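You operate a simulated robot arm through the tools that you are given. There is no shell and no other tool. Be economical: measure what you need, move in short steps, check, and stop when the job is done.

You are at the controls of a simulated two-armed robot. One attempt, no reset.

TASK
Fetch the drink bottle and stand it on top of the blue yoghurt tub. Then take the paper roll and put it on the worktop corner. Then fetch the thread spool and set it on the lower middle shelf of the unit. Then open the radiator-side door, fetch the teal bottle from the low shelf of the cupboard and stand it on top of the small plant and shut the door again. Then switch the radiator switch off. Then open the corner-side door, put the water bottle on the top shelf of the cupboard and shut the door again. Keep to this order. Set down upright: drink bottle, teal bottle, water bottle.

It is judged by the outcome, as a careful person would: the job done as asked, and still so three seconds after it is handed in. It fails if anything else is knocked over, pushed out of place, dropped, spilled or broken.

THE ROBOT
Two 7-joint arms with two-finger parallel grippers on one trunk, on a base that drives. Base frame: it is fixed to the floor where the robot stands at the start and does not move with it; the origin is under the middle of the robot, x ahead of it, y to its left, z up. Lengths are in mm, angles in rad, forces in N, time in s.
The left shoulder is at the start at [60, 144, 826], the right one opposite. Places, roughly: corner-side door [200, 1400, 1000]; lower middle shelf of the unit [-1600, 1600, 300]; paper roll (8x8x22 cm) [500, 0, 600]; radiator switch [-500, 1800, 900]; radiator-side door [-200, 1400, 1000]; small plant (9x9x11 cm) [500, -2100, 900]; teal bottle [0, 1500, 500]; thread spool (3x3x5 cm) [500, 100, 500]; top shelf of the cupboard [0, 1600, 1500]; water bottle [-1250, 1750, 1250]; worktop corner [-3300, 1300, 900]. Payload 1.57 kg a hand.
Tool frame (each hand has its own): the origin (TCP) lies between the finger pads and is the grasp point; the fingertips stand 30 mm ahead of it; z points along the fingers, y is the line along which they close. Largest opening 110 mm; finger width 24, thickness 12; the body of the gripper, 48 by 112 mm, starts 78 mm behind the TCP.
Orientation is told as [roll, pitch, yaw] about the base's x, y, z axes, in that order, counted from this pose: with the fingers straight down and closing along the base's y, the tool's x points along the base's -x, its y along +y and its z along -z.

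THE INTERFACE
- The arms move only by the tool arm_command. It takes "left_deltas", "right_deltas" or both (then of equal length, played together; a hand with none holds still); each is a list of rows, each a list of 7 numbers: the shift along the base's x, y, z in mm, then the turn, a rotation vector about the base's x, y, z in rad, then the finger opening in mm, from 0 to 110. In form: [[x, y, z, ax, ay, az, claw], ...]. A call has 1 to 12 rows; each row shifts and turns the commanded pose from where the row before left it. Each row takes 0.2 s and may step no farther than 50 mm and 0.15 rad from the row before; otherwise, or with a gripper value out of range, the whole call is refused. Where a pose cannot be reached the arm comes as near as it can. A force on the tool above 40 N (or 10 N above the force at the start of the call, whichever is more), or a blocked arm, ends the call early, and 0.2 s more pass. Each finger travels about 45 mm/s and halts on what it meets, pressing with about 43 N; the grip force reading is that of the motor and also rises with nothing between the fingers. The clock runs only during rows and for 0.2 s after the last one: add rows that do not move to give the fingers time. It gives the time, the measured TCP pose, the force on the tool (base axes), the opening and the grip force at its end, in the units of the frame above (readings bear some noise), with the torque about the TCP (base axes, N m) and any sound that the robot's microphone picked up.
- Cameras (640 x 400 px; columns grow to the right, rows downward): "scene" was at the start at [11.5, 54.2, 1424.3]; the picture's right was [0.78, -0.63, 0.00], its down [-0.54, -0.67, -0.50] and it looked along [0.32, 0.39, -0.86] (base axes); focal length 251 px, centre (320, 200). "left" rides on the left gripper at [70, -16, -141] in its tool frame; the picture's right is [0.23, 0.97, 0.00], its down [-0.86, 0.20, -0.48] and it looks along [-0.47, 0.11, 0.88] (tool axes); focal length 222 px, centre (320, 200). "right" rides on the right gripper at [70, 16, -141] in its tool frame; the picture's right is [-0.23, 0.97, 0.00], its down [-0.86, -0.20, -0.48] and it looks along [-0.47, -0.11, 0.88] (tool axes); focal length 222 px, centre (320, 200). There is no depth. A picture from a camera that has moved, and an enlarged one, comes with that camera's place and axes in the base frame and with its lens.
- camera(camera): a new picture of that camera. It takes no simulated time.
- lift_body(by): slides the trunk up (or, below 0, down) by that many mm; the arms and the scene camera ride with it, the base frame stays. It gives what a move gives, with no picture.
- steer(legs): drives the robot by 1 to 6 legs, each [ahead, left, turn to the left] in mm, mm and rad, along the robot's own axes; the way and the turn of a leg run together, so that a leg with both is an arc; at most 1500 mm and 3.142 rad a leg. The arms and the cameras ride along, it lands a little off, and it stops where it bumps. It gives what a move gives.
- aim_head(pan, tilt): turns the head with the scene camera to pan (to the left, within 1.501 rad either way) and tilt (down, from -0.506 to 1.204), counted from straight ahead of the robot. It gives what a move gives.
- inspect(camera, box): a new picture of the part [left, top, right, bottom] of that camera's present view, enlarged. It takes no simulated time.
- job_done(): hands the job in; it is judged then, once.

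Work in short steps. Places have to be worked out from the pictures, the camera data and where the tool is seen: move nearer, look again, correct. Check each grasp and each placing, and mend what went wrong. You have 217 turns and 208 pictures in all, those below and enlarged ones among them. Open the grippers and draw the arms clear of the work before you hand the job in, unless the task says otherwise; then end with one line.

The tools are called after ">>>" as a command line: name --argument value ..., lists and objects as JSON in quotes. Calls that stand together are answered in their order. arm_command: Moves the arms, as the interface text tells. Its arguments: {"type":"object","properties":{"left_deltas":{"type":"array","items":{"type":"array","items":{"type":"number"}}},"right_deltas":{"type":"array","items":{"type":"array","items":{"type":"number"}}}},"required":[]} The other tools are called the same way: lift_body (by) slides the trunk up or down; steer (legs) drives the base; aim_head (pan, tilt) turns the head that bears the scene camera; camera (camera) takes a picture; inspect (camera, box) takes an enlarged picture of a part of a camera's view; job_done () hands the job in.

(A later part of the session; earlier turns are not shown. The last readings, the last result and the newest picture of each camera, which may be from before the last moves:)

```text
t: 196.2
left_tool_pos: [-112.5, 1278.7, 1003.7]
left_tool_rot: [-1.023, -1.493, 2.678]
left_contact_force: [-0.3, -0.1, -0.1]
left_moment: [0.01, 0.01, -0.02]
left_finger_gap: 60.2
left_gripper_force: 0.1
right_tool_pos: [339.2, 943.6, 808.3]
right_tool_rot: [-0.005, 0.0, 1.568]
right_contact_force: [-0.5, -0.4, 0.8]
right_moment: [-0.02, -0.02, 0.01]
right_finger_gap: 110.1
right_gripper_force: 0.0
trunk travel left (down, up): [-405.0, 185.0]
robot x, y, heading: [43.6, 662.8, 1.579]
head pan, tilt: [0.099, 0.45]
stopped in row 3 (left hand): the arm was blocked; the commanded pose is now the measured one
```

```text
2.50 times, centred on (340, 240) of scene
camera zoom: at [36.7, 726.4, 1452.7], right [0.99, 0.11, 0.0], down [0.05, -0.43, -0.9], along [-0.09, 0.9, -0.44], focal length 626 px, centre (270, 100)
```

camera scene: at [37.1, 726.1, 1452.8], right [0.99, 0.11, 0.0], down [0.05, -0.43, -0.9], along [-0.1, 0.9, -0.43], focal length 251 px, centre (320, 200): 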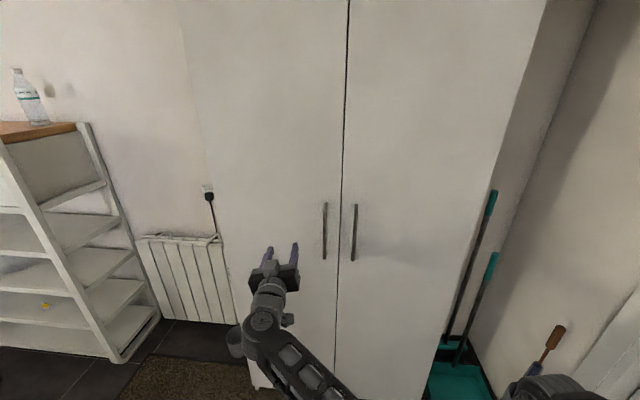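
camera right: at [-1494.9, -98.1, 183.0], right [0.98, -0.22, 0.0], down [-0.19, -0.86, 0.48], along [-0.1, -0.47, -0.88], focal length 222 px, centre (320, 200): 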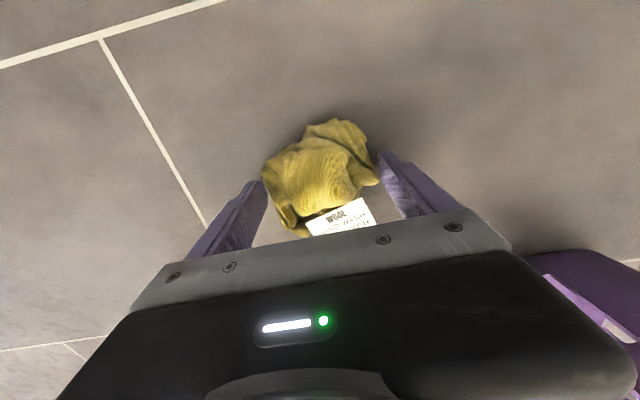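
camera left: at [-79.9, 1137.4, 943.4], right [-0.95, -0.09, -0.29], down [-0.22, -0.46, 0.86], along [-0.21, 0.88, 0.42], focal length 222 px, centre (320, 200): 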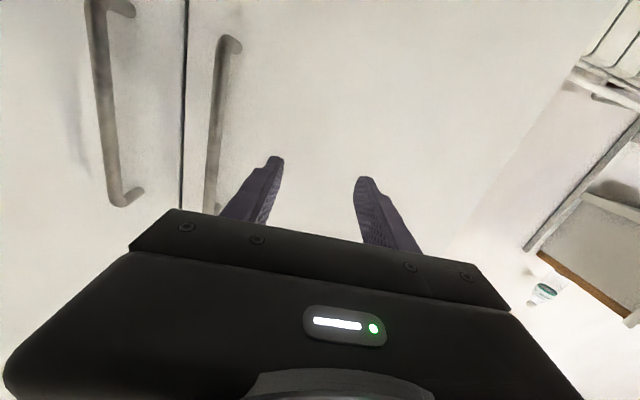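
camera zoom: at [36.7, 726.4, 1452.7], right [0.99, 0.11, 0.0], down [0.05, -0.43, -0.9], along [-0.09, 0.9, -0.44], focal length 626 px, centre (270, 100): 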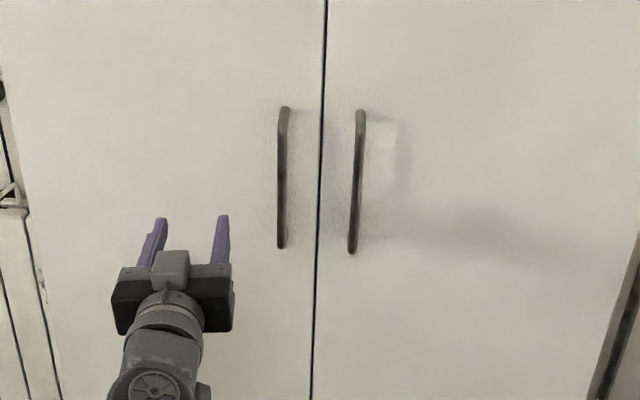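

The arm reports blocked; look down at the arm's configuration.

>>> aim_head --pan 0.3 --tilt 1.0

>>> camera --camera "scene"

```text
t: 197.2
left_tool_pos: [-111.8, 1278.9, 1004.8]
left_tool_rot: [-1.029, -1.493, 2.679]
left_contact_force: [-1.0, -0.2, 0.0]
left_moment: [-0.01, -0.02, 0.0]
left_finger_gap: 60.2
left_gripper_force: 0.1
right_tool_pos: [339.4, 941.3, 809.5]
right_tool_rot: [-0.004, 0.0, 1.566]
right_contact_force: [1.1, -1.0, -0.9]
right_moment: [0.01, 0.01, -0.01]
right_finger_gap: 110.2
right_gripper_force: 0.2
trunk travel left (down, up): [-405.0, 185.0]
robot x, y, heading: [48.2, 665.8, 1.579]
head pan, tilt: [0.3, 1.0]
```

```text
120 pictures are left
camera scene: at [25.4, 701.5, 1407.2], right [0.95, 0.3, 0.0], down [0.25, -0.8, -0.54], along [-0.16, 0.52, -0.84], focal length 251 px, centre (320, 200)
```

scene: 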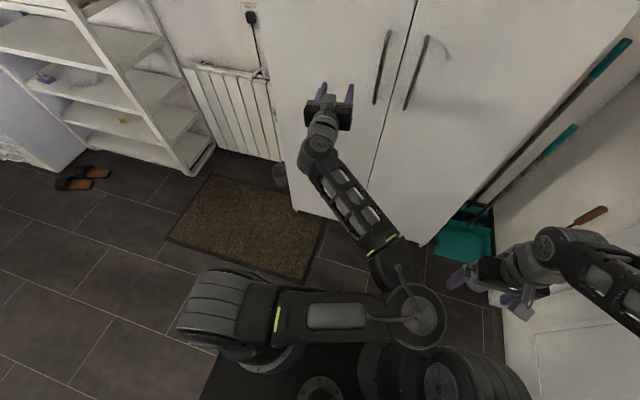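

The left elbow has swung inside, against the body. I'll keep this arm pose (hand correctly points at the door) and use the base to approach and pull. First shift the right hand in a bit, then drive right 99.

>>> arm_command --right_deltas '[[-30, -15, 0, 0, 0, 0, 110], [-30, -15, 0, 0, 0, 0, 110], [-30, -10, 0, 0, 0, 0, 110]]'

>>> steer --legs '[[0, -99, 0], [45, 0, 0]]'

>>> camera --camera "left"

>>> camera --camera "scene"

```text
t: 197.9
left_tool_pos: [-110.2, 1278.6, 1004.6]
left_tool_rot: [-1.03, -1.493, 2.681]
left_contact_force: [0.4, -0.2, 0.4]
left_moment: [0.0, 0.05, 0.0]
left_finger_gap: 60.1
left_gripper_force: 0.0
right_tool_pos: [256.7, 949.8, 830.1]
right_tool_rot: [-0.005, 0.003, 1.568]
right_contact_force: [0.0, -0.1, 0.4]
right_moment: [0.02, 0.03, 0.01]
right_finger_gap: 110.3
right_gripper_force: 0.1
right hand out of reach, approached as far as the arm can: row 1, 2, 3
trunk travel left (down, up): [-405.0, 185.0]
robot x, y, heading: [45.0, 664.2, 1.576]
head pan, tilt: [0.3, 1.0]
```

```text
t: 199.6
left_tool_pos: [-10.5, 1325.9, 1005.1]
left_tool_rot: [-1.02, -1.493, 2.671]
left_contact_force: [-0.3, -0.2, -0.3]
left_moment: [0.02, -0.02, -0.01]
left_finger_gap: 60.0
left_gripper_force: 0.0
right_tool_pos: [359.4, 994.5, 829.9]
right_tool_rot: [-0.006, 0.004, 1.566]
right_contact_force: [-0.6, 0.8, -0.4]
right_moment: [0.02, 0.01, 0.03]
right_finger_gap: 109.9
right_gripper_force: 0.0
trunk travel left (down, up): [-405.0, 185.0]
robot x, y, heading: [149.5, 709.0, 1.58]
head pan, tilt: [0.3, 1.0]
```

```text
119 pictures are left
camera left: at [21.1, 1182.6, 943.1], right [-0.95, -0.09, -0.29], down [-0.22, -0.46, 0.86], along [-0.21, 0.88, 0.42], focal length 222 px, centre (320, 200)
```

left: 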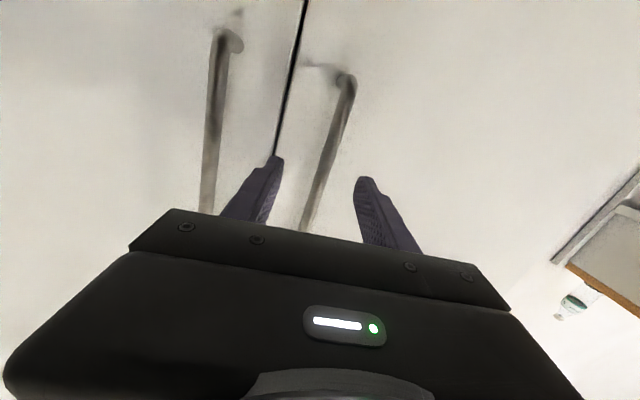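

```text
118 pictures are left
camera scene: at [125.8, 746.9, 1407.1], right [0.95, 0.3, 0.0], down [0.25, -0.8, -0.54], along [-0.16, 0.51, -0.84], focal length 251 px, centre (320, 200)
```

scene: 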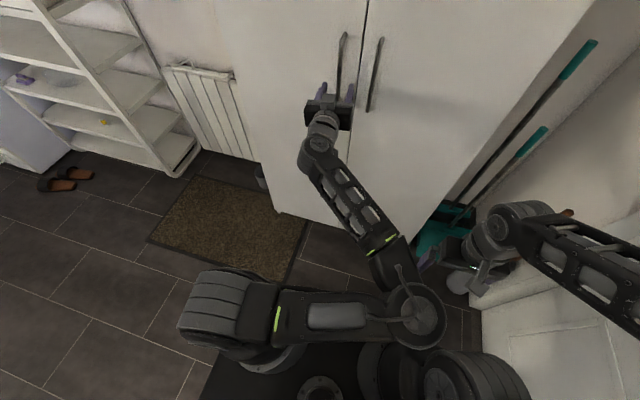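

The bar is lined up between the fingers. Drive ahead 45 mm and close on it.

>>> steer --legs '[[42, 0, 0]]'

>>> arm_command --left_deltas '[[0, 0, 0, 0, 0, 0, 45], [0, 0, 0, 0, 0, 0, 30], [0, 0, 0, 0, 0, 0, 15], [0, 0, 0, 0, 0, 0, 5], [0, 0, 0, 0, 0, 0, 5]]'

>>> camera --camera "left"

```text
t: 200.6
left_tool_pos: [-11.1, 1363.4, 1003.9]
left_tool_rot: [-0.997, -1.492, 2.649]
left_contact_force: [-0.2, -0.6, 0.4]
left_moment: [-0.03, 0.01, -0.01]
left_finger_gap: 59.7
left_gripper_force: 0.0
right_tool_pos: [359.0, 1035.2, 831.7]
right_tool_rot: [-0.006, 0.002, 1.57]
right_contact_force: [-0.5, -0.6, 0.3]
right_moment: [0.0, 0.03, -0.03]
right_finger_gap: 109.9
right_gripper_force: 0.1
trunk travel left (down, up): [-405.0, 185.0]
robot x, y, heading: [147.4, 746.9, 1.577]
head pan, tilt: [0.3, 1.0]
stopped in leg 1: the force on the tool passed its limit (the readings are from after the stop); the commanded pose is now the measured one
```

```text
t: 201.8
left_tool_pos: [-16.2, 1363.7, 1002.5]
left_tool_rot: [-1.001, -1.49, 2.659]
left_contact_force: [-16.2, 0.8, 1.8]
left_moment: [0.07, 0.57, -0.02]
left_finger_gap: 13.2
left_gripper_force: 23.7
right_tool_pos: [356.8, 1033.6, 831.1]
right_tool_rot: [-0.006, 0.002, 1.568]
right_contact_force: [-0.8, -0.8, 1.6]
right_moment: [0.03, 0.02, 0.01]
right_finger_gap: 110.2
right_gripper_force: 0.1
trunk travel left (down, up): [-405.0, 185.0]
robot x, y, heading: [143.1, 746.6, 1.583]
head pan, tilt: [0.3, 1.0]
```

```text
117 pictures are left
camera left: at [16.8, 1221.3, 942.8], right [-0.95, -0.09, -0.29], down [-0.22, -0.46, 0.86], along [-0.21, 0.88, 0.42], focal length 222 px, centre (320, 200)
```

left: 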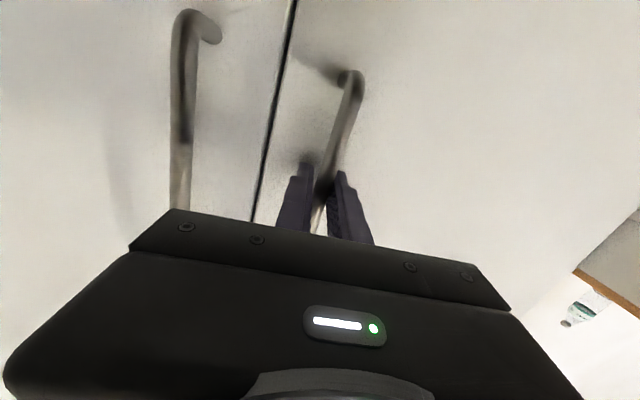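

Gripped the bar (13 mm). Regrip 9 mm farther back so the fingertips clear the door, then pull by driving backward along the door's arc.

>>> arm_command --left_deltas '[[0, 0, 0, 0, 0, 0, 28], [0, 0, 0, 0, 0, 0, 28], [0, -9, 0, 0, 0, 0, 28], [0, 0, 0, 0, 0, 0, 15], [0, 0, 0, 0, 0, 0, 4], [0, 0, 0, 0, 0, 0, 4]]'

>>> steer --legs '[[-68, 13, 0]]'

>>> camera --camera "scene"

```text
t: 203.2
left_tool_pos: [-18.0, 1357.4, 1000.0]
left_tool_rot: [-0.943, -1.484, 2.604]
left_contact_force: [17.7, -0.5, -5.5]
left_moment: [-0.06, 0.26, -0.08]
left_finger_gap: 18.4
left_gripper_force: 8.0
right_tool_pos: [359.0, 1035.1, 831.5]
right_tool_rot: [-0.003, 0.003, 1.569]
right_contact_force: [-0.2, -0.4, 0.1]
right_moment: [-0.03, 0.03, 0.02]
right_finger_gap: 109.9
right_gripper_force: 0.0
trunk travel left (down, up): [-405.0, 185.0]
robot x, y, heading: [147.8, 747.8, 1.574]
head pan, tilt: [0.3, 1.0]
```

```text
t: 204.2
left_tool_pos: [-35.4, 1284.8, 1005.0]
left_tool_rot: [-1.024, -1.486, 2.695]
left_contact_force: [3.8, -3.0, 11.5]
left_moment: [-0.08, 0.68, 0.05]
left_finger_gap: 13.7
left_gripper_force: 29.7
right_tool_pos: [346.5, 964.7, 831.7]
right_tool_rot: [-0.005, 0.003, 1.57]
right_contact_force: [-0.5, -0.2, 1.2]
right_moment: [-0.01, 0.01, -0.01]
right_finger_gap: 109.9
right_gripper_force: 0.1
trunk travel left (down, up): [-405.0, 185.0]
robot x, y, heading: [136.7, 678.3, 1.579]
head pan, tilt: [0.3, 1.0]
```

```text
116 pictures are left
camera scene: at [113.2, 716.8, 1407.4], right [0.95, 0.3, 0.0], down [0.25, -0.8, -0.54], along [-0.16, 0.52, -0.84], focal length 251 px, centre (320, 200)
```

scene: 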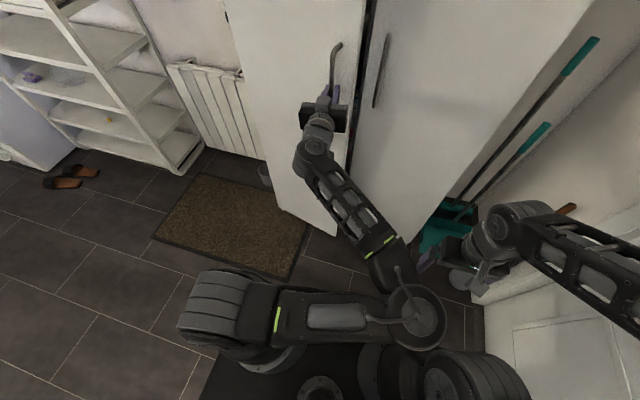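

The door is opening. Continue along the arc.

>>> steer --legs '[[-65, 27, 0], [-57, 39, 0]]'

>>> camera --camera "scene"

```text
t: 205.8
left_tool_pos: [-104.2, 1165.3, 999.8]
left_tool_rot: [-0.981, -1.482, 2.655]
left_contact_force: [-18.5, 15.8, 1.1]
left_moment: [-0.03, 0.72, 0.0]
left_finger_gap: 13.8
left_gripper_force: 29.5
right_tool_pos: [278.7, 845.1, 831.5]
right_tool_rot: [-0.008, 0.004, 1.572]
right_contact_force: [0.1, 0.1, 0.1]
right_moment: [0.04, -0.02, -0.02]
right_finger_gap: 109.9
right_gripper_force: 0.0
trunk travel left (down, up): [-405.0, 185.0]
robot x, y, heading: [71.9, 559.0, 1.579]
head pan, tilt: [0.3, 1.0]
```

```text
115 pictures are left
camera scene: at [45.3, 597.7, 1407.0], right [0.95, 0.3, 0.0], down [0.26, -0.8, -0.54], along [-0.16, 0.51, -0.84], focal length 251 px, centre (320, 200)
```

scene: 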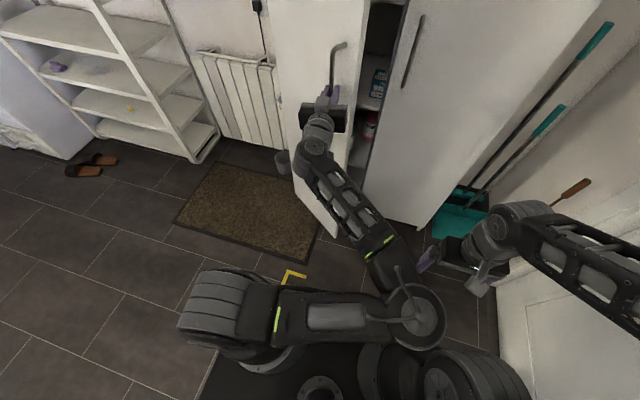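

Door ~35° open. One more arc leg, then release and back off.

>>> steer --legs '[[-49, 49, 0]]'

>>> arm_command --left_deltas '[[0, 0, 0, 0, 0, 0, 30], [0, 0, 0, 0, 0, 0, 50], [0, 0, 0, 0, 0, 0, 70], [0, 0, 0, 0, 0, 0, 70]]'

>>> camera --camera "left"

```text
t: 206.8
left_tool_pos: [-150.3, 1114.0, 1000.8]
left_tool_rot: [-0.962, -1.483, 2.637]
left_contact_force: [-0.2, -2.2, -2.6]
left_moment: [-0.01, 0.25, -0.06]
left_finger_gap: 13.8
left_gripper_force: 12.4
right_tool_pos: [231.8, 794.2, 831.5]
right_tool_rot: [-0.005, 0.002, 1.568]
right_contact_force: [-0.4, 0.0, 1.3]
right_moment: [0.03, -0.02, -0.02]
right_finger_gap: 110.0
right_gripper_force: 0.1
trunk travel left (down, up): [-405.0, 185.0]
robot x, y, heading: [20.4, 506.9, 1.584]
head pan, tilt: [0.3, 1.0]
```

```text
t: 207.8
left_tool_pos: [-149.3, 1114.7, 1000.6]
left_tool_rot: [-0.956, -1.482, 2.628]
left_contact_force: [0.3, -0.2, 0.2]
left_moment: [0.01, 0.01, 0.02]
left_finger_gap: 70.1
left_gripper_force: 0.0
right_tool_pos: [231.6, 794.6, 831.4]
right_tool_rot: [-0.005, 0.001, 1.57]
right_contact_force: [0.2, 0.6, 0.0]
right_moment: [0.0, -0.01, -0.01]
right_finger_gap: 109.9
right_gripper_force: 0.0
trunk travel left (down, up): [-405.0, 185.0]
robot x, y, heading: [17.5, 508.9, 1.577]
head pan, tilt: [0.3, 1.0]
```

```text
114 pictures are left
camera left: at [-114.9, 972.2, 940.7], right [-0.95, -0.11, -0.3], down [-0.22, -0.46, 0.86], along [-0.23, 0.88, 0.41], focal length 222 px, centre (320, 200)
```

left: 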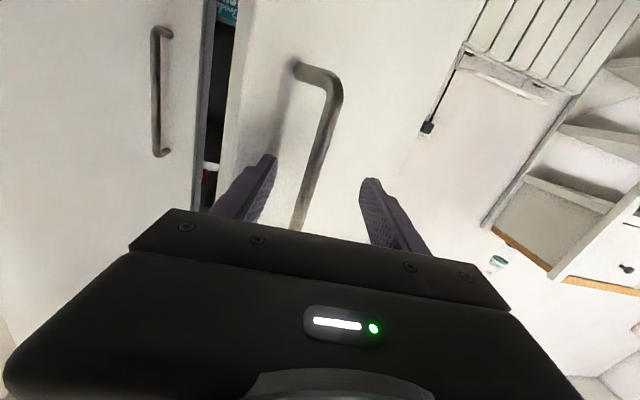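

Keep the fingers loosely hooked around the bar and continue the arc: leftwards and slightly back, in stages.

>>> arm_command --left_deltas '[[0, 0, 0, 0, 0, 0, 50], [0, 0, 0, 0, 0, 0, 36], [0, 0, 0, 0, 0, 0, 36]]'

>>> steer --legs '[[-38, 60, 0], [-26, 65, 0]]'

>>> camera --camera "scene"

>>> camera --camera "left"

```text
t: 208.7
left_tool_pos: [-149.7, 1114.1, 1001.7]
left_tool_rot: [-0.958, -1.483, 2.628]
left_contact_force: [-0.8, -0.7, 0.3]
left_moment: [0.01, 0.02, -0.01]
left_finger_gap: 36.1
left_gripper_force: 0.1
right_tool_pos: [230.3, 793.6, 831.0]
right_tool_rot: [-0.005, 0.002, 1.569]
right_contact_force: [0.4, 0.3, 0.2]
right_moment: [-0.01, 0.01, 0.0]
right_finger_gap: 110.0
right_gripper_force: 0.1
trunk travel left (down, up): [-405.0, 185.0]
robot x, y, heading: [19.8, 508.7, 1.572]
head pan, tilt: [0.3, 1.0]
```

```text
t: 210.3
left_tool_pos: [-275.2, 1050.7, 1000.3]
left_tool_rot: [-0.962, -1.483, 2.635]
left_contact_force: [0.4, -0.7, -0.1]
left_moment: [0.01, -0.01, -0.01]
left_finger_gap: 36.0
left_gripper_force: 0.2
right_tool_pos: [105.9, 730.1, 831.4]
right_tool_rot: [-0.007, 0.004, 1.569]
right_contact_force: [0.2, -0.2, 1.3]
right_moment: [-0.02, -0.03, 0.01]
right_finger_gap: 110.0
right_gripper_force: 0.1
trunk travel left (down, up): [-405.0, 185.0]
robot x, y, heading: [-102.9, 442.1, 1.576]
head pan, tilt: [0.3, 1.0]
```

```text
113 pictures are left
camera scene: at [-126.7, 481.0, 1407.2], right [0.95, 0.3, 0.0], down [0.25, -0.8, -0.54], along [-0.16, 0.52, -0.84], focal length 251 px, centre (320, 200)
```

scene: 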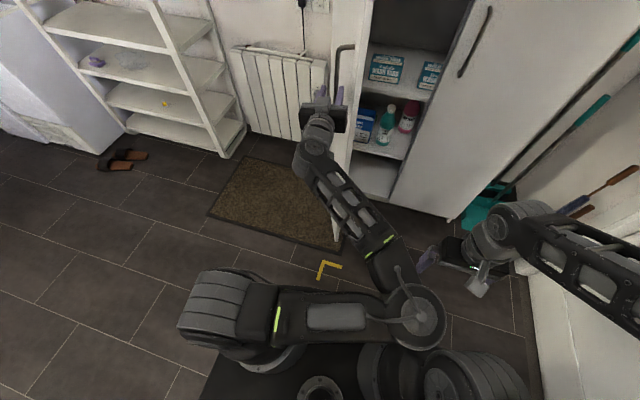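

```text
112 pictures are left
camera left: at [-240.1, 907.5, 940.7], right [-0.95, -0.11, -0.3], down [-0.22, -0.46, 0.86], along [-0.23, 0.88, 0.41], focal length 222 px, centre (320, 200)
```

left: 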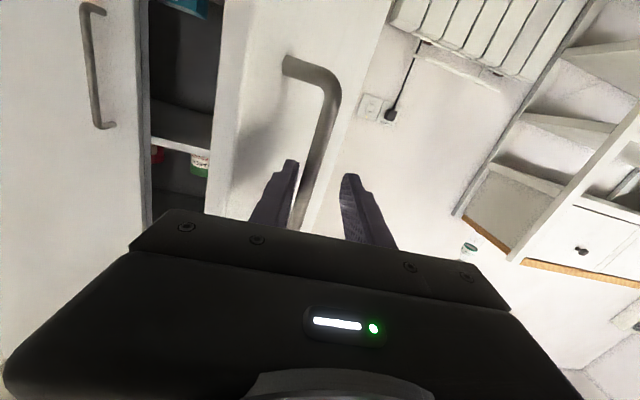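

Working well; continue the last two stages.

>>> steer --legs '[[-12, 68, 0], [0, 58, 0]]'

>>> camera --camera "scene"

>>> camera --camera "left"

```text
t: 211.9
left_tool_pos: [-401.4, 1037.0, 1000.1]
left_tool_rot: [-0.962, -1.483, 2.628]
left_contact_force: [-0.2, -0.2, 0.1]
left_moment: [0.0, -0.04, -0.02]
left_finger_gap: 36.2
left_gripper_force: 0.0
right_tool_pos: [-22.5, 715.9, 831.5]
right_tool_rot: [-0.006, 0.001, 1.567]
right_contact_force: [-0.6, 1.2, -0.1]
right_moment: [0.0, -0.01, 0.04]
right_finger_gap: 109.9
right_gripper_force: 0.1
trunk travel left (down, up): [-405.0, 185.0]
robot x, y, heading: [-231.3, 430.5, 1.572]
head pan, tilt: [0.3, 1.0]
```

```text
111 pictures are left
camera scene: at [-254.3, 468.8, 1407.2], right [0.95, 0.3, 0.0], down [0.25, -0.8, -0.54], along [-0.16, 0.52, -0.84], focal length 251 px, centre (320, 200)
```

scene: 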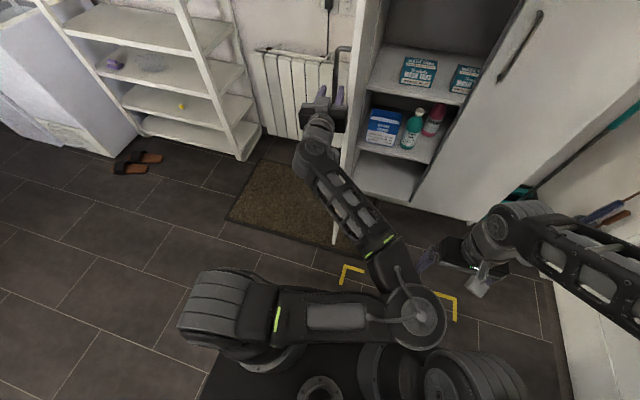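

```text
110 pictures are left
camera left: at [-366.8, 895.4, 940.6], right [-0.95, -0.11, -0.3], down [-0.22, -0.46, 0.86], along [-0.23, 0.88, 0.41], focal length 222 px, centre (320, 200)
```

left: 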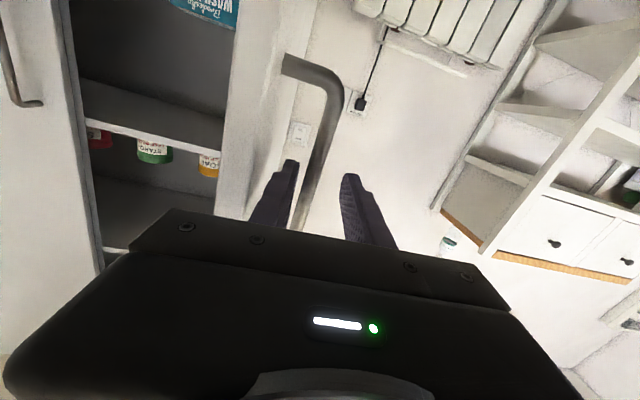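

Door is ~90° open; teal bottle visible between a blue box and a red bottle. Back off from the handle and lower the trunk to look at the low shelf.

>>> steer --legs '[[-150, 0, 0]]'

>>> lift_body --by -390

>>> steer --legs '[[0, -120, 0]]'

>>> aim_head --pan 0.0 --tilt 0.45

>>> camera --camera "scene"

>>> camera --camera "left"

```text
t: 213.2
left_tool_pos: [-400.2, 888.0, 1001.7]
left_tool_rot: [-0.962, -1.484, 2.631]
left_contact_force: [-0.3, 0.2, -0.6]
left_moment: [0.0, 0.01, 0.0]
left_finger_gap: 36.0
left_gripper_force: 0.0
right_tool_pos: [-20.4, 566.8, 831.0]
right_tool_rot: [-0.006, 0.002, 1.567]
right_contact_force: [0.2, -0.3, -0.7]
right_moment: [0.01, -0.01, -0.01]
right_finger_gap: 109.9
right_gripper_force: 0.1
trunk travel left (down, up): [-405.0, 185.0]
robot x, y, heading: [-232.1, 281.1, 1.574]
head pan, tilt: [0.3, 1.0]
```

```text
t: 217.0
left_tool_pos: [-399.9, 888.1, 610.4]
left_tool_rot: [-0.955, -1.486, 2.624]
left_contact_force: [-0.8, -0.5, -0.6]
left_moment: [0.01, -0.01, 0.02]
left_finger_gap: 35.9
left_gripper_force: 0.0
right_tool_pos: [-20.3, 565.8, 441.1]
right_tool_rot: [-0.004, 0.001, 1.569]
right_contact_force: [0.1, 0.9, 0.4]
right_moment: [-0.02, 0.03, -0.02]
right_finger_gap: 110.1
right_gripper_force: 0.0
trunk travel left (down, up): [-15.0, 575.0]
robot x, y, heading: [-233.3, 283.4, 1.572]
head pan, tilt: [0.3, 1.0]
```

```text
t: 218.2
left_tool_pos: [-279.9, 888.9, 611.0]
left_tool_rot: [-0.956, -1.485, 2.624]
left_contact_force: [-0.2, -0.4, 0.4]
left_moment: [0.01, 0.01, 0.02]
left_finger_gap: 36.1
left_gripper_force: 0.1
right_tool_pos: [98.7, 567.5, 441.4]
right_tool_rot: [-0.005, 0.003, 1.568]
right_contact_force: [0.1, -0.3, -0.9]
right_moment: [0.0, -0.04, -0.02]
right_finger_gap: 110.0
right_gripper_force: 0.1
trunk travel left (down, up): [-15.0, 575.0]
robot x, y, heading: [-111.3, 281.5, 1.574]
head pan, tilt: [0.3, 1.0]
```

```text
t: 219.2
left_tool_pos: [-279.6, 887.8, 610.6]
left_tool_rot: [-0.955, -1.484, 2.622]
left_contact_force: [0.5, -0.3, -0.4]
left_moment: [0.0, -0.01, 0.01]
left_finger_gap: 36.0
left_gripper_force: 0.1
right_tool_pos: [99.3, 566.1, 440.5]
right_tool_rot: [-0.006, 0.003, 1.566]
right_contact_force: [0.5, 0.5, -0.4]
right_moment: [0.04, -0.01, 0.04]
right_finger_gap: 110.0
right_gripper_force: 0.2
trunk travel left (down, up): [-15.0, 575.0]
robot x, y, heading: [-114.5, 280.8, 1.576]
head pan, tilt: [0.0, 0.45]
```

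```text
109 pictures are left
camera scene: at [-112.8, 345.2, 1062.7], right [1.0, 0.0, 0.0], down [0.0, -0.44, -0.9], along [0.0, 0.9, -0.44], focal length 251 px, centre (320, 200)
```

scene: 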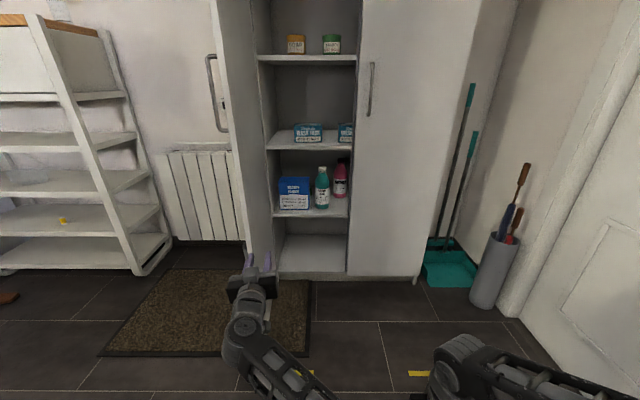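

```text
108 pictures are left
camera left: at [-246.2, 746.4, 550.6], right [-0.95, -0.11, -0.3], down [-0.22, -0.46, 0.86], along [-0.23, 0.88, 0.41], focal length 222 px, centre (320, 200)
```

left: 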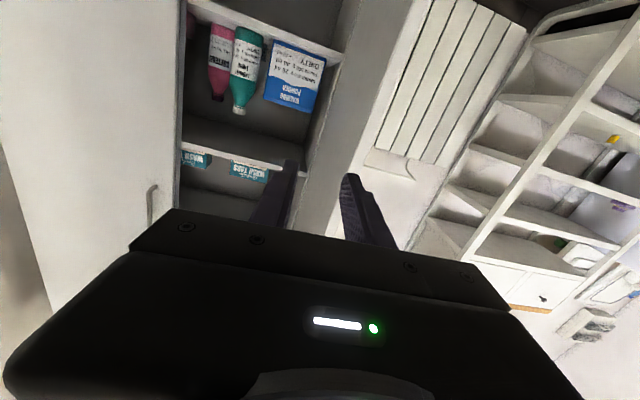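

Bottle ≈ [-103,1490], base z≈463, top ≈672; blue box just left. Advance: ahead 300, right 175, and look again closer.

>>> steer --legs '[[300, 0, 0], [0, -170, 0], [60, 0, 0]]'

>>> arm_command --left_deltas '[[0, 0, -15, 0, 0, 0, 60], [0, 0, -15, 0, 0, 0, 90], [0, 0, 0, 0, 0, 0, 95], [0, 0, 0, 0, 0, 0, 95]]'

>>> camera --camera "scene"

>>> camera --camera "left"

```text
t: 222.9
left_tool_pos: [-106.8, 1249.7, 611.2]
left_tool_rot: [-0.955, -1.485, 2.619]
left_contact_force: [-0.6, 0.3, 0.2]
left_moment: [0.01, 0.0, -0.03]
left_finger_gap: 35.9
left_gripper_force: 0.1
right_tool_pos: [271.7, 926.6, 442.3]
right_tool_rot: [-0.004, 0.001, 1.565]
right_contact_force: [0.7, -0.2, 0.1]
right_moment: [0.0, 0.0, 0.01]
right_finger_gap: 110.1
right_gripper_force: 0.1
trunk travel left (down, up): [-15.0, 575.0]
robot x, y, heading: [56.9, 639.4, 1.571]
head pan, tilt: [0.0, 0.45]
```

```text
t: 223.9
left_tool_pos: [-106.9, 1249.2, 588.5]
left_tool_rot: [-0.898, -1.478, 2.571]
left_contact_force: [-0.2, 0.1, 0.1]
left_moment: [0.03, -0.01, 0.0]
left_finger_gap: 94.8
left_gripper_force: 0.0
left hand out of reach, approached as far as the arm can: row 2
right_tool_pos: [271.4, 925.3, 441.3]
right_tool_rot: [-0.005, 0.002, 1.565]
right_contact_force: [0.1, 1.2, 0.2]
right_moment: [-0.01, 0.01, -0.01]
right_finger_gap: 109.7
right_gripper_force: 0.0
trunk travel left (down, up): [-15.0, 575.0]
robot x, y, heading: [57.5, 640.4, 1.572]
head pan, tilt: [0.0, 0.45]
```

```text
107 pictures are left
camera scene: at [58.8, 704.8, 1062.7], right [1.0, 0.0, 0.0], down [0.0, -0.44, -0.9], along [0.0, 0.9, -0.44], focal length 251 px, centre (320, 200)
```

scene: 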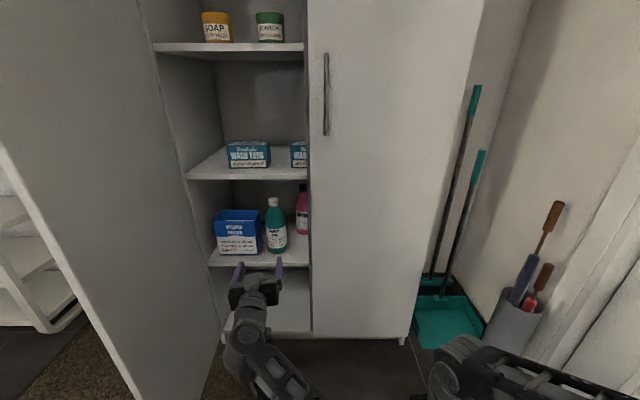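

```text
106 pictures are left
camera left: at [-72.9, 1106.4, 529.1], right [-0.95, -0.11, -0.3], down [-0.22, -0.45, 0.86], along [-0.23, 0.88, 0.41], focal length 222 px, centre (320, 200)
```

left: 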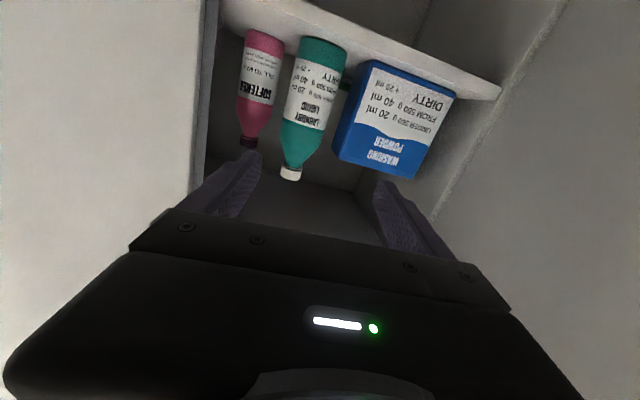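

Bottle ≈[-104,1498], top ≈673; the box (top ≈600, right edge ≈-160) leaves too narrow a gap for a finger, so I'll grip the bottle's shoulder/neck above box height at z≈640. Raise 52 and advance partway.

>>> lift_body --by 54

>>> steer --legs '[[165, 0, 0]]'

>>> camera --camera "left"

>>> inspect --camera "scene" --box '[200, 180, 360, 300]'

```text
t: 224.8
left_tool_pos: [-107.8, 1249.1, 640.9]
left_tool_rot: [-0.883, -1.478, 2.557]
left_contact_force: [0.4, 0.4, -1.0]
left_moment: [0.04, 0.0, 0.01]
left_finger_gap: 95.1
left_gripper_force: 0.0
right_tool_pos: [271.7, 925.3, 494.7]
right_tool_rot: [-0.006, -0.001, 1.561]
right_contact_force: [0.1, 0.2, 0.5]
right_moment: [-0.02, 0.0, -0.01]
right_finger_gap: 110.0
right_gripper_force: 0.0
trunk travel left (down, up): [-69.0, 521.0]
robot x, y, heading: [58.0, 640.6, 1.569]
head pan, tilt: [0.0, 0.45]
```

```text
t: 226.3
left_tool_pos: [-109.9, 1414.2, 642.6]
left_tool_rot: [-0.881, -1.477, 2.554]
left_contact_force: [1.1, 0.3, 0.2]
left_moment: [-0.02, 0.0, -0.02]
left_finger_gap: 95.2
left_gripper_force: 0.0
right_tool_pos: [271.4, 1091.1, 494.6]
right_tool_rot: [-0.005, 0.001, 1.566]
right_contact_force: [-0.9, -0.1, -0.1]
right_moment: [0.0, 0.01, 0.02]
right_finger_gap: 110.1
right_gripper_force: 0.1
trunk travel left (down, up): [-69.0, 521.0]
robot x, y, heading: [62.1, 807.5, 1.575]
head pan, tilt: [0.0, 0.45]
```

```text
105 pictures are left
camera left: at [-74.0, 1271.6, 582.7], right [-0.95, -0.11, -0.3], down [-0.22, -0.45, 0.87], along [-0.23, 0.88, 0.41], focal length 222 px, centre (320, 200)
```

left: 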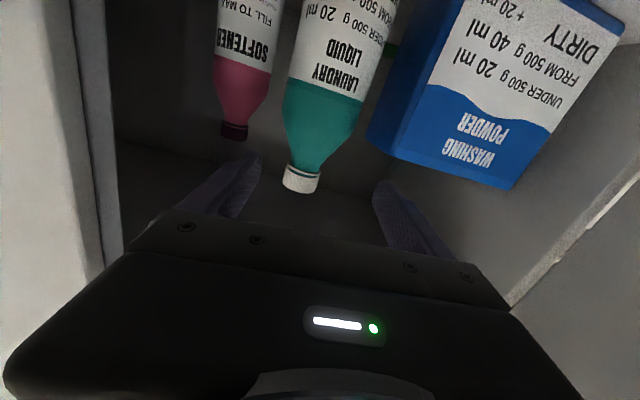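

```text
3.33 times, centred on (280, 240) of scene
camera zoom: at [58.5, 870.1, 1116.7], right [1.0, 0.0, 0.0], down [0.0, -0.44, -0.9], along [0.0, 0.9, -0.44], focal length 835 px, centre (453, 67)
```

zoom: 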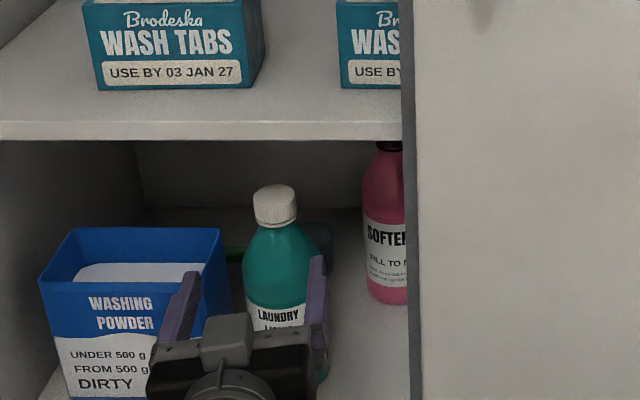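

Cap is a clean cylinder (z≈640–672, Ø≈33) at [-104,1498]. I'll grip the cap: raise 13 mm, advance 82 mm and close.

>>> lift_body --by 13

>>> steer --legs '[[82, -5, 0]]'

>>> camera --camera "left"

>>> inspect --camera "scene" --box '[200, 180, 360, 300]'

```text
t: 226.9
left_tool_pos: [-110.5, 1413.8, 654.6]
left_tool_rot: [-0.881, -1.477, 2.552]
left_contact_force: [-0.4, -0.3, 0.2]
left_moment: [-0.01, -0.03, 0.0]
left_finger_gap: 94.7
left_gripper_force: 0.0
right_tool_pos: [271.5, 1092.6, 508.5]
right_tool_rot: [-0.006, 0.002, 1.567]
right_contact_force: [-0.2, 0.6, 0.3]
right_moment: [-0.03, -0.01, 0.03]
right_finger_gap: 110.0
right_gripper_force: 0.1
trunk travel left (down, up): [-82.0, 508.0]
robot x, y, heading: [58.5, 806.5, 1.574]
head pan, tilt: [0.0, 0.45]
```

```text
t: 227.9
left_tool_pos: [-105.0, 1495.1, 654.6]
left_tool_rot: [-0.88, -1.479, 2.558]
left_contact_force: [0.4, 0.1, 0.1]
left_moment: [-0.01, 0.02, 0.0]
left_finger_gap: 95.1
left_gripper_force: 0.1
right_tool_pos: [275.0, 1172.9, 507.1]
right_tool_rot: [-0.006, 0.001, 1.568]
right_contact_force: [-0.9, -0.2, 0.6]
right_moment: [-0.01, 0.01, -0.05]
right_finger_gap: 109.9
right_gripper_force: 0.2
trunk travel left (down, up): [-82.0, 508.0]
robot x, y, heading: [61.8, 886.4, 1.573]
head pan, tilt: [0.0, 0.45]
```

```text
103 pictures are left
camera left: at [-69.7, 1352.5, 595.7], right [-0.95, -0.11, -0.3], down [-0.21, -0.45, 0.87], along [-0.23, 0.88, 0.4], focal length 222 px, centre (320, 200)
```

left: 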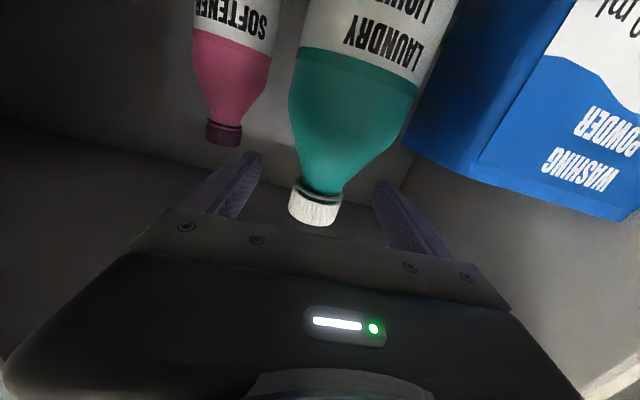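

```text
3.33 times, centred on (280, 240) of scene
camera zoom: at [63.2, 951.1, 1129.7], right [1.0, 0.0, 0.0], down [0.0, -0.44, -0.9], along [0.0, 0.9, -0.44], focal length 835 px, centre (453, 67)
```

zoom: 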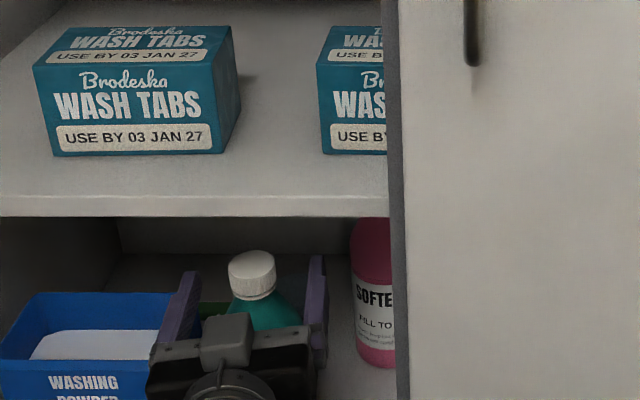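

Cap centre is ~8 mm above the TCP; raise 8 and close.

>>> lift_body --by 8

>>> arm_command --left_deltas '[[0, 0, 0, 0, 0, 0, 75], [0, 0, 0, 0, 0, 0, 55], [0, 0, 0, 0, 0, 0, 40], [0, 0, 0, 0, 0, 0, 25], [0, 0, 0, 0, 0, 0, 10], [0, 0, 0, 0, 0, 0, 10], [0, 0, 0, 0, 0, 0, 10]]'

>>> camera --camera "left"

```text
t: 228.5
left_tool_pos: [-104.6, 1494.6, 661.7]
left_tool_rot: [-0.88, -1.478, 2.556]
left_contact_force: [-0.8, -0.2, 0.2]
left_moment: [0.0, 0.0, 0.03]
left_finger_gap: 94.8
left_gripper_force: 0.0
right_tool_pos: [276.9, 1173.7, 516.1]
right_tool_rot: [-0.004, 0.002, 1.565]
right_contact_force: [0.7, 0.2, 0.4]
right_moment: [-0.01, -0.03, 0.0]
right_finger_gap: 109.9
right_gripper_force: 0.0
trunk travel left (down, up): [-90.0, 500.0]
robot x, y, heading: [60.3, 885.0, 1.571]
head pan, tilt: [0.0, 0.45]
```

```text
t: 230.1
left_tool_pos: [-104.7, 1494.8, 662.4]
left_tool_rot: [-0.874, -1.479, 2.552]
left_contact_force: [-1.8, 0.7, -0.2]
left_moment: [0.14, 0.53, -0.02]
left_finger_gap: 35.4
left_gripper_force: 42.1
right_tool_pos: [276.2, 1173.5, 516.1]
right_tool_rot: [-0.004, 0.0, 1.565]
right_contact_force: [-0.3, -0.2, 0.2]
right_moment: [0.0, 0.01, -0.01]
right_finger_gap: 110.4
right_gripper_force: 0.1
trunk travel left (down, up): [-90.0, 500.0]
robot x, y, heading: [62.5, 884.4, 1.57]
head pan, tilt: [0.0, 0.45]
```

```text
101 pictures are left
camera left: at [-70.1, 1352.6, 603.7], right [-0.95, -0.12, -0.29], down [-0.21, -0.45, 0.87], along [-0.23, 0.88, 0.41], focal length 222 px, centre (320, 200)
```

left: 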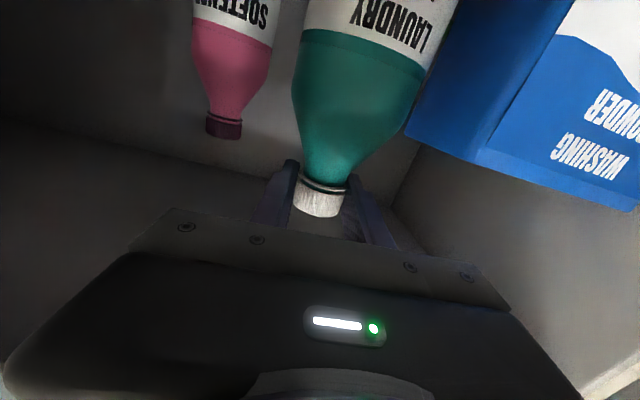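

Gripped. Lift 35 with the trunk and back out straight.

>>> lift_body --by 35

>>> steer --legs '[[-120, -4, 0]]'

>>> camera --camera "scene"

```text
t: 230.9
left_tool_pos: [-104.4, 1495.8, 696.6]
left_tool_rot: [-0.868, -1.478, 2.542]
left_contact_force: [0.6, 0.8, -6.8]
left_moment: [-0.06, 0.01, -0.02]
left_finger_gap: 34.7
left_gripper_force: 42.5
right_tool_pos: [275.6, 1172.7, 551.1]
right_tool_rot: [-0.005, 0.004, 1.567]
right_contact_force: [-0.4, 0.1, 1.1]
right_moment: [0.02, 0.0, -0.01]
right_finger_gap: 110.1
right_gripper_force: 0.1
trunk travel left (down, up): [-125.0, 465.0]
robot x, y, heading: [65.0, 889.8, 1.573]
head pan, tilt: [0.0, 0.45]
```

```text
t: 232.1
left_tool_pos: [-99.3, 1377.3, 696.2]
left_tool_rot: [-0.871, -1.477, 2.547]
left_contact_force: [0.7, -0.3, -7.0]
left_moment: [-0.04, 0.0, 0.0]
left_finger_gap: 34.4
left_gripper_force: 42.3
right_tool_pos: [279.2, 1054.4, 550.2]
right_tool_rot: [-0.007, 0.002, 1.565]
right_contact_force: [-0.7, 0.2, -0.9]
right_moment: [-0.02, 0.02, 0.01]
right_finger_gap: 110.2
right_gripper_force: 0.0
trunk travel left (down, up): [-125.0, 465.0]
robot x, y, heading: [68.9, 766.8, 1.567]
head pan, tilt: [0.0, 0.45]
```

```text
100 pictures are left
camera scene: at [67.4, 832.9, 1172.7], right [1.0, 0.0, 0.0], down [0.0, -0.44, -0.9], along [0.0, 0.9, -0.44], focal length 251 px, centre (320, 200)
```

scene: 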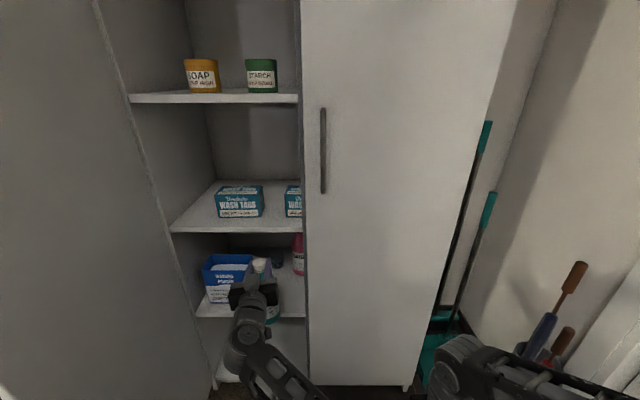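

Bottle is out (≈0.7 kg). Back away to open floor, raise, and turn around to look for the plant.

>>> steer --legs '[[-330, 60, 0], [-240, 410, 0]]'

>>> lift_body --by 300

>>> steer --legs '[[0, 0, 3.13]]'

>>> aim_head --pan 0.35 --tilt 0.35

>>> camera --camera "scene"

```text
t: 236.8
left_tool_pos: [-565.9, 809.1, 696.6]
left_tool_rot: [-0.871, -1.477, 2.539]
left_contact_force: [0.2, -0.6, -6.0]
left_moment: [-0.03, 0.0, -0.01]
left_finger_gap: 34.6
left_gripper_force: 42.3
right_tool_pos: [-187.1, 483.8, 551.2]
right_tool_rot: [-0.005, 0.002, 1.558]
right_contact_force: [0.7, -0.5, -0.2]
right_moment: [0.01, 0.0, -0.02]
right_finger_gap: 110.1
right_gripper_force: 0.1
trunk travel left (down, up): [-125.0, 465.0]
robot x, y, heading: [-398.9, 200.5, 1.562]
head pan, tilt: [0.0, 0.45]
```

```text
t: 239.8
left_tool_pos: [-564.4, 809.3, 996.9]
left_tool_rot: [-0.865, -1.479, 2.531]
left_contact_force: [-0.2, 0.1, -6.7]
left_moment: [-0.05, 0.0, 0.01]
left_finger_gap: 34.6
left_gripper_force: 42.0
right_tool_pos: [-186.4, 483.6, 851.0]
right_tool_rot: [-0.005, 0.001, 1.559]
right_contact_force: [0.0, 0.2, 0.3]
right_moment: [0.02, -0.01, 0.01]
right_finger_gap: 109.9
right_gripper_force: 0.0
trunk travel left (down, up): [-425.0, 165.0]
robot x, y, heading: [-400.7, 193.4, 1.568]
head pan, tilt: [0.0, 0.45]
```

```text
t: 247.4
left_tool_pos: [-260.8, -417.4, 996.5]
left_tool_rot: [-0.868, -1.478, -0.647]
left_contact_force: [0.2, -0.1, -6.7]
left_moment: [0.04, -0.04, 0.0]
left_finger_gap: 34.5
left_gripper_force: 42.1
right_tool_pos: [-625.5, -75.9, 850.8]
right_tool_rot: [-0.006, 0.002, -1.624]
right_contact_force: [-1.1, 0.0, -0.4]
right_moment: [-0.02, 0.01, 0.0]
right_finger_gap: 109.7
right_gripper_force: 0.1
trunk travel left (down, up): [-425.0, 165.0]
robot x, y, heading: [-401.0, 200.9, -1.617]
head pan, tilt: [0.0, 0.45]
```

```text
t: 248.2
left_tool_pos: [-261.2, -415.8, 996.5]
left_tool_rot: [-0.864, -1.479, -0.649]
left_contact_force: [0.1, 0.3, -5.9]
left_moment: [0.07, -0.03, 0.0]
left_finger_gap: 34.4
left_gripper_force: 41.8
right_tool_pos: [-625.9, -76.8, 851.1]
right_tool_rot: [-0.007, 0.001, -1.625]
right_contact_force: [-0.4, 0.5, -0.2]
right_moment: [-0.07, -0.01, -0.03]
right_finger_gap: 110.1
right_gripper_force: 0.0
trunk travel left (down, up): [-425.0, 165.0]
robot x, y, heading: [-401.0, 195.8, -1.619]
head pan, tilt: [0.351, 0.351]
```

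```text
99 pictures are left
camera scene: at [-372.5, 142.1, 1481.9], right [-0.95, -0.3, 0.0], down [-0.1, 0.33, -0.94], along [0.28, -0.9, -0.34], focal length 251 px, centre (320, 200)
```

scene: 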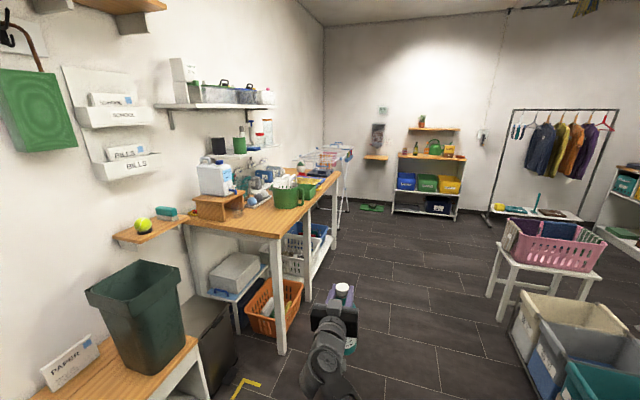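

Zoom near the far end of the wooden table, where the plant should be.

>>> inspect --camera "scene" --box '[190, 120, 370, 240]'

```text
3.33 times, centred on (280, 180) of scene
camera zoom: at [-372.5, 142.1, 1481.9], right [-0.95, -0.3, 0.0], down [-0.1, 0.33, -0.94], along [0.28, -0.9, -0.34], focal length 835 px, centre (453, 267)
```

zoom: 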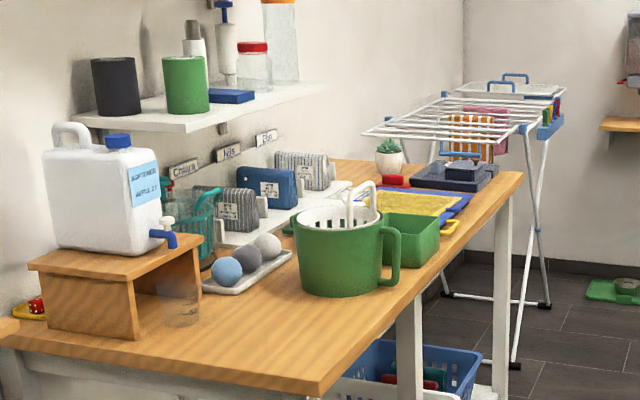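

The plant is the white-potted succulent near the far end, ≈[515,-2100], table ≈900, top ≈1010. I need TCP ≈1205 to place; test raising trunk and arm here in open space.

>>> lift_body --by 160

>>> arm_command --left_deltas '[[0, 0, 30, 0, 0, 0, 10], [0, 0, 30, 0, 0, 0, 10], [0, 0, 30, 0, 0, 0, 10], [0, 0, 10, 0, 0, 0, 10]]'

>>> camera --camera "left"

```text
t: 250.1
left_tool_pos: [-260.8, -416.9, 1157.4]
left_tool_rot: [-0.861, -1.479, -0.654]
left_contact_force: [0.3, -0.3, -6.1]
left_moment: [0.06, -0.02, -0.01]
left_finger_gap: 34.7
left_gripper_force: 42.3
right_tool_pos: [-627.1, -76.5, 1010.8]
right_tool_rot: [-0.007, 0.003, -1.624]
right_contact_force: [0.0, 0.9, -0.2]
right_moment: [0.0, -0.01, 0.04]
right_finger_gap: 109.9
right_gripper_force: 0.1
trunk travel left (down, up): [-585.0, 5.0]
robot x, y, heading: [-399.3, 198.8, -1.615]
head pan, tilt: [0.351, 0.351]
```

```text
t: 251.1
left_tool_pos: [-260.2, -416.2, 1257.8]
left_tool_rot: [-0.862, -1.478, -0.655]
left_contact_force: [-0.2, -0.8, -7.0]
left_moment: [0.06, -0.06, 0.03]
left_finger_gap: 34.8
left_gripper_force: 41.7
right_tool_pos: [-626.4, -76.4, 1010.5]
right_tool_rot: [-0.008, 0.002, -1.625]
right_contact_force: [0.5, 0.6, -0.6]
right_moment: [0.0, 0.01, 0.0]
right_finger_gap: 110.2
right_gripper_force: 0.0
trunk travel left (down, up): [-585.0, 5.0]
robot x, y, heading: [-399.4, 196.8, -1.619]
head pan, tilt: [0.351, 0.351]
```

```text
97 pictures are left
camera left: at [-290.3, -273.0, 1199.1], right [0.95, 0.07, -0.29], down [0.24, 0.44, 0.87], along [0.19, -0.9, 0.4], focal length 222 px, centre (320, 200)
```

left: 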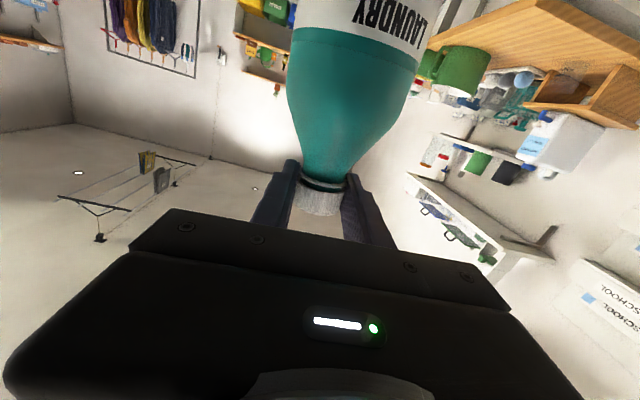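

Reach is fine. Drive along the clear lane to about (-400,-2268), then turn to face the table (+x).

>>> steer --legs '[[0, 0, 0.047], [1400, 0, 0], [1060, 0, 0]]'

>>> aim_head --pan 1.2 --tilt 0.5

>>> camera --camera "scene"

```text
t: 263.6
left_tool_pos: [-227.7, -2885.0, 1257.2]
left_tool_rot: [-0.862, -1.479, -0.606]
left_contact_force: [0.0, -0.5, -7.1]
left_moment: [0.05, -0.04, 0.0]
left_finger_gap: 34.4
left_gripper_force: 41.9
right_tool_pos: [-608.9, -2562.0, 1011.5]
right_tool_rot: [-0.006, 0.005, -1.578]
right_contact_force: [0.5, 0.8, -0.7]
right_moment: [0.02, 0.03, 0.0]
right_finger_gap: 110.0
right_gripper_force: 0.1
trunk travel left (down, up): [-585.0, 5.0]
robot x, y, heading: [-398.6, -2275.1, -1.569]
head pan, tilt: [0.351, 0.351]
```

```text
t: 264.7
left_tool_pos: [-227.3, -2886.4, 1257.3]
left_tool_rot: [-0.862, -1.479, -0.607]
left_contact_force: [-0.1, -0.9, -6.8]
left_moment: [0.06, -0.04, -0.01]
left_finger_gap: 34.3
left_gripper_force: 41.9
right_tool_pos: [-609.2, -2561.9, 1010.6]
right_tool_rot: [-0.006, 0.002, -1.578]
right_contact_force: [-0.1, 0.2, 0.4]
right_moment: [0.04, -0.01, -0.02]
right_finger_gap: 110.1
right_gripper_force: 0.0
trunk travel left (down, up): [-585.0, 5.0]
robot x, y, heading: [-397.9, -2278.8, -1.572]
head pan, tilt: [1.201, 0.499]
```

```text
96 pictures are left
camera scene: at [-312.7, -2278.0, 1628.3], right [-0.36, -0.93, 0.0], down [-0.45, 0.17, -0.88], along [0.82, -0.32, -0.48], focal length 251 px, centre (320, 200)
```

scene: 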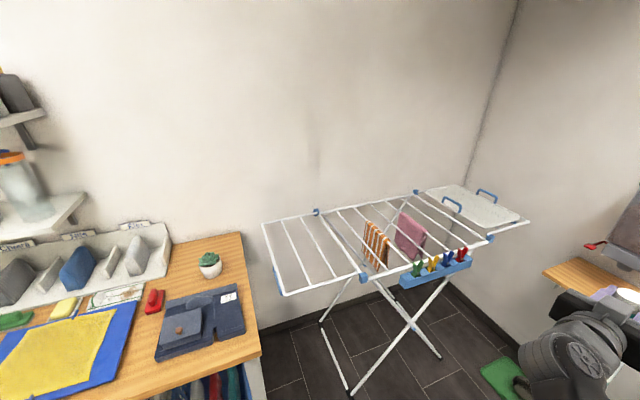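

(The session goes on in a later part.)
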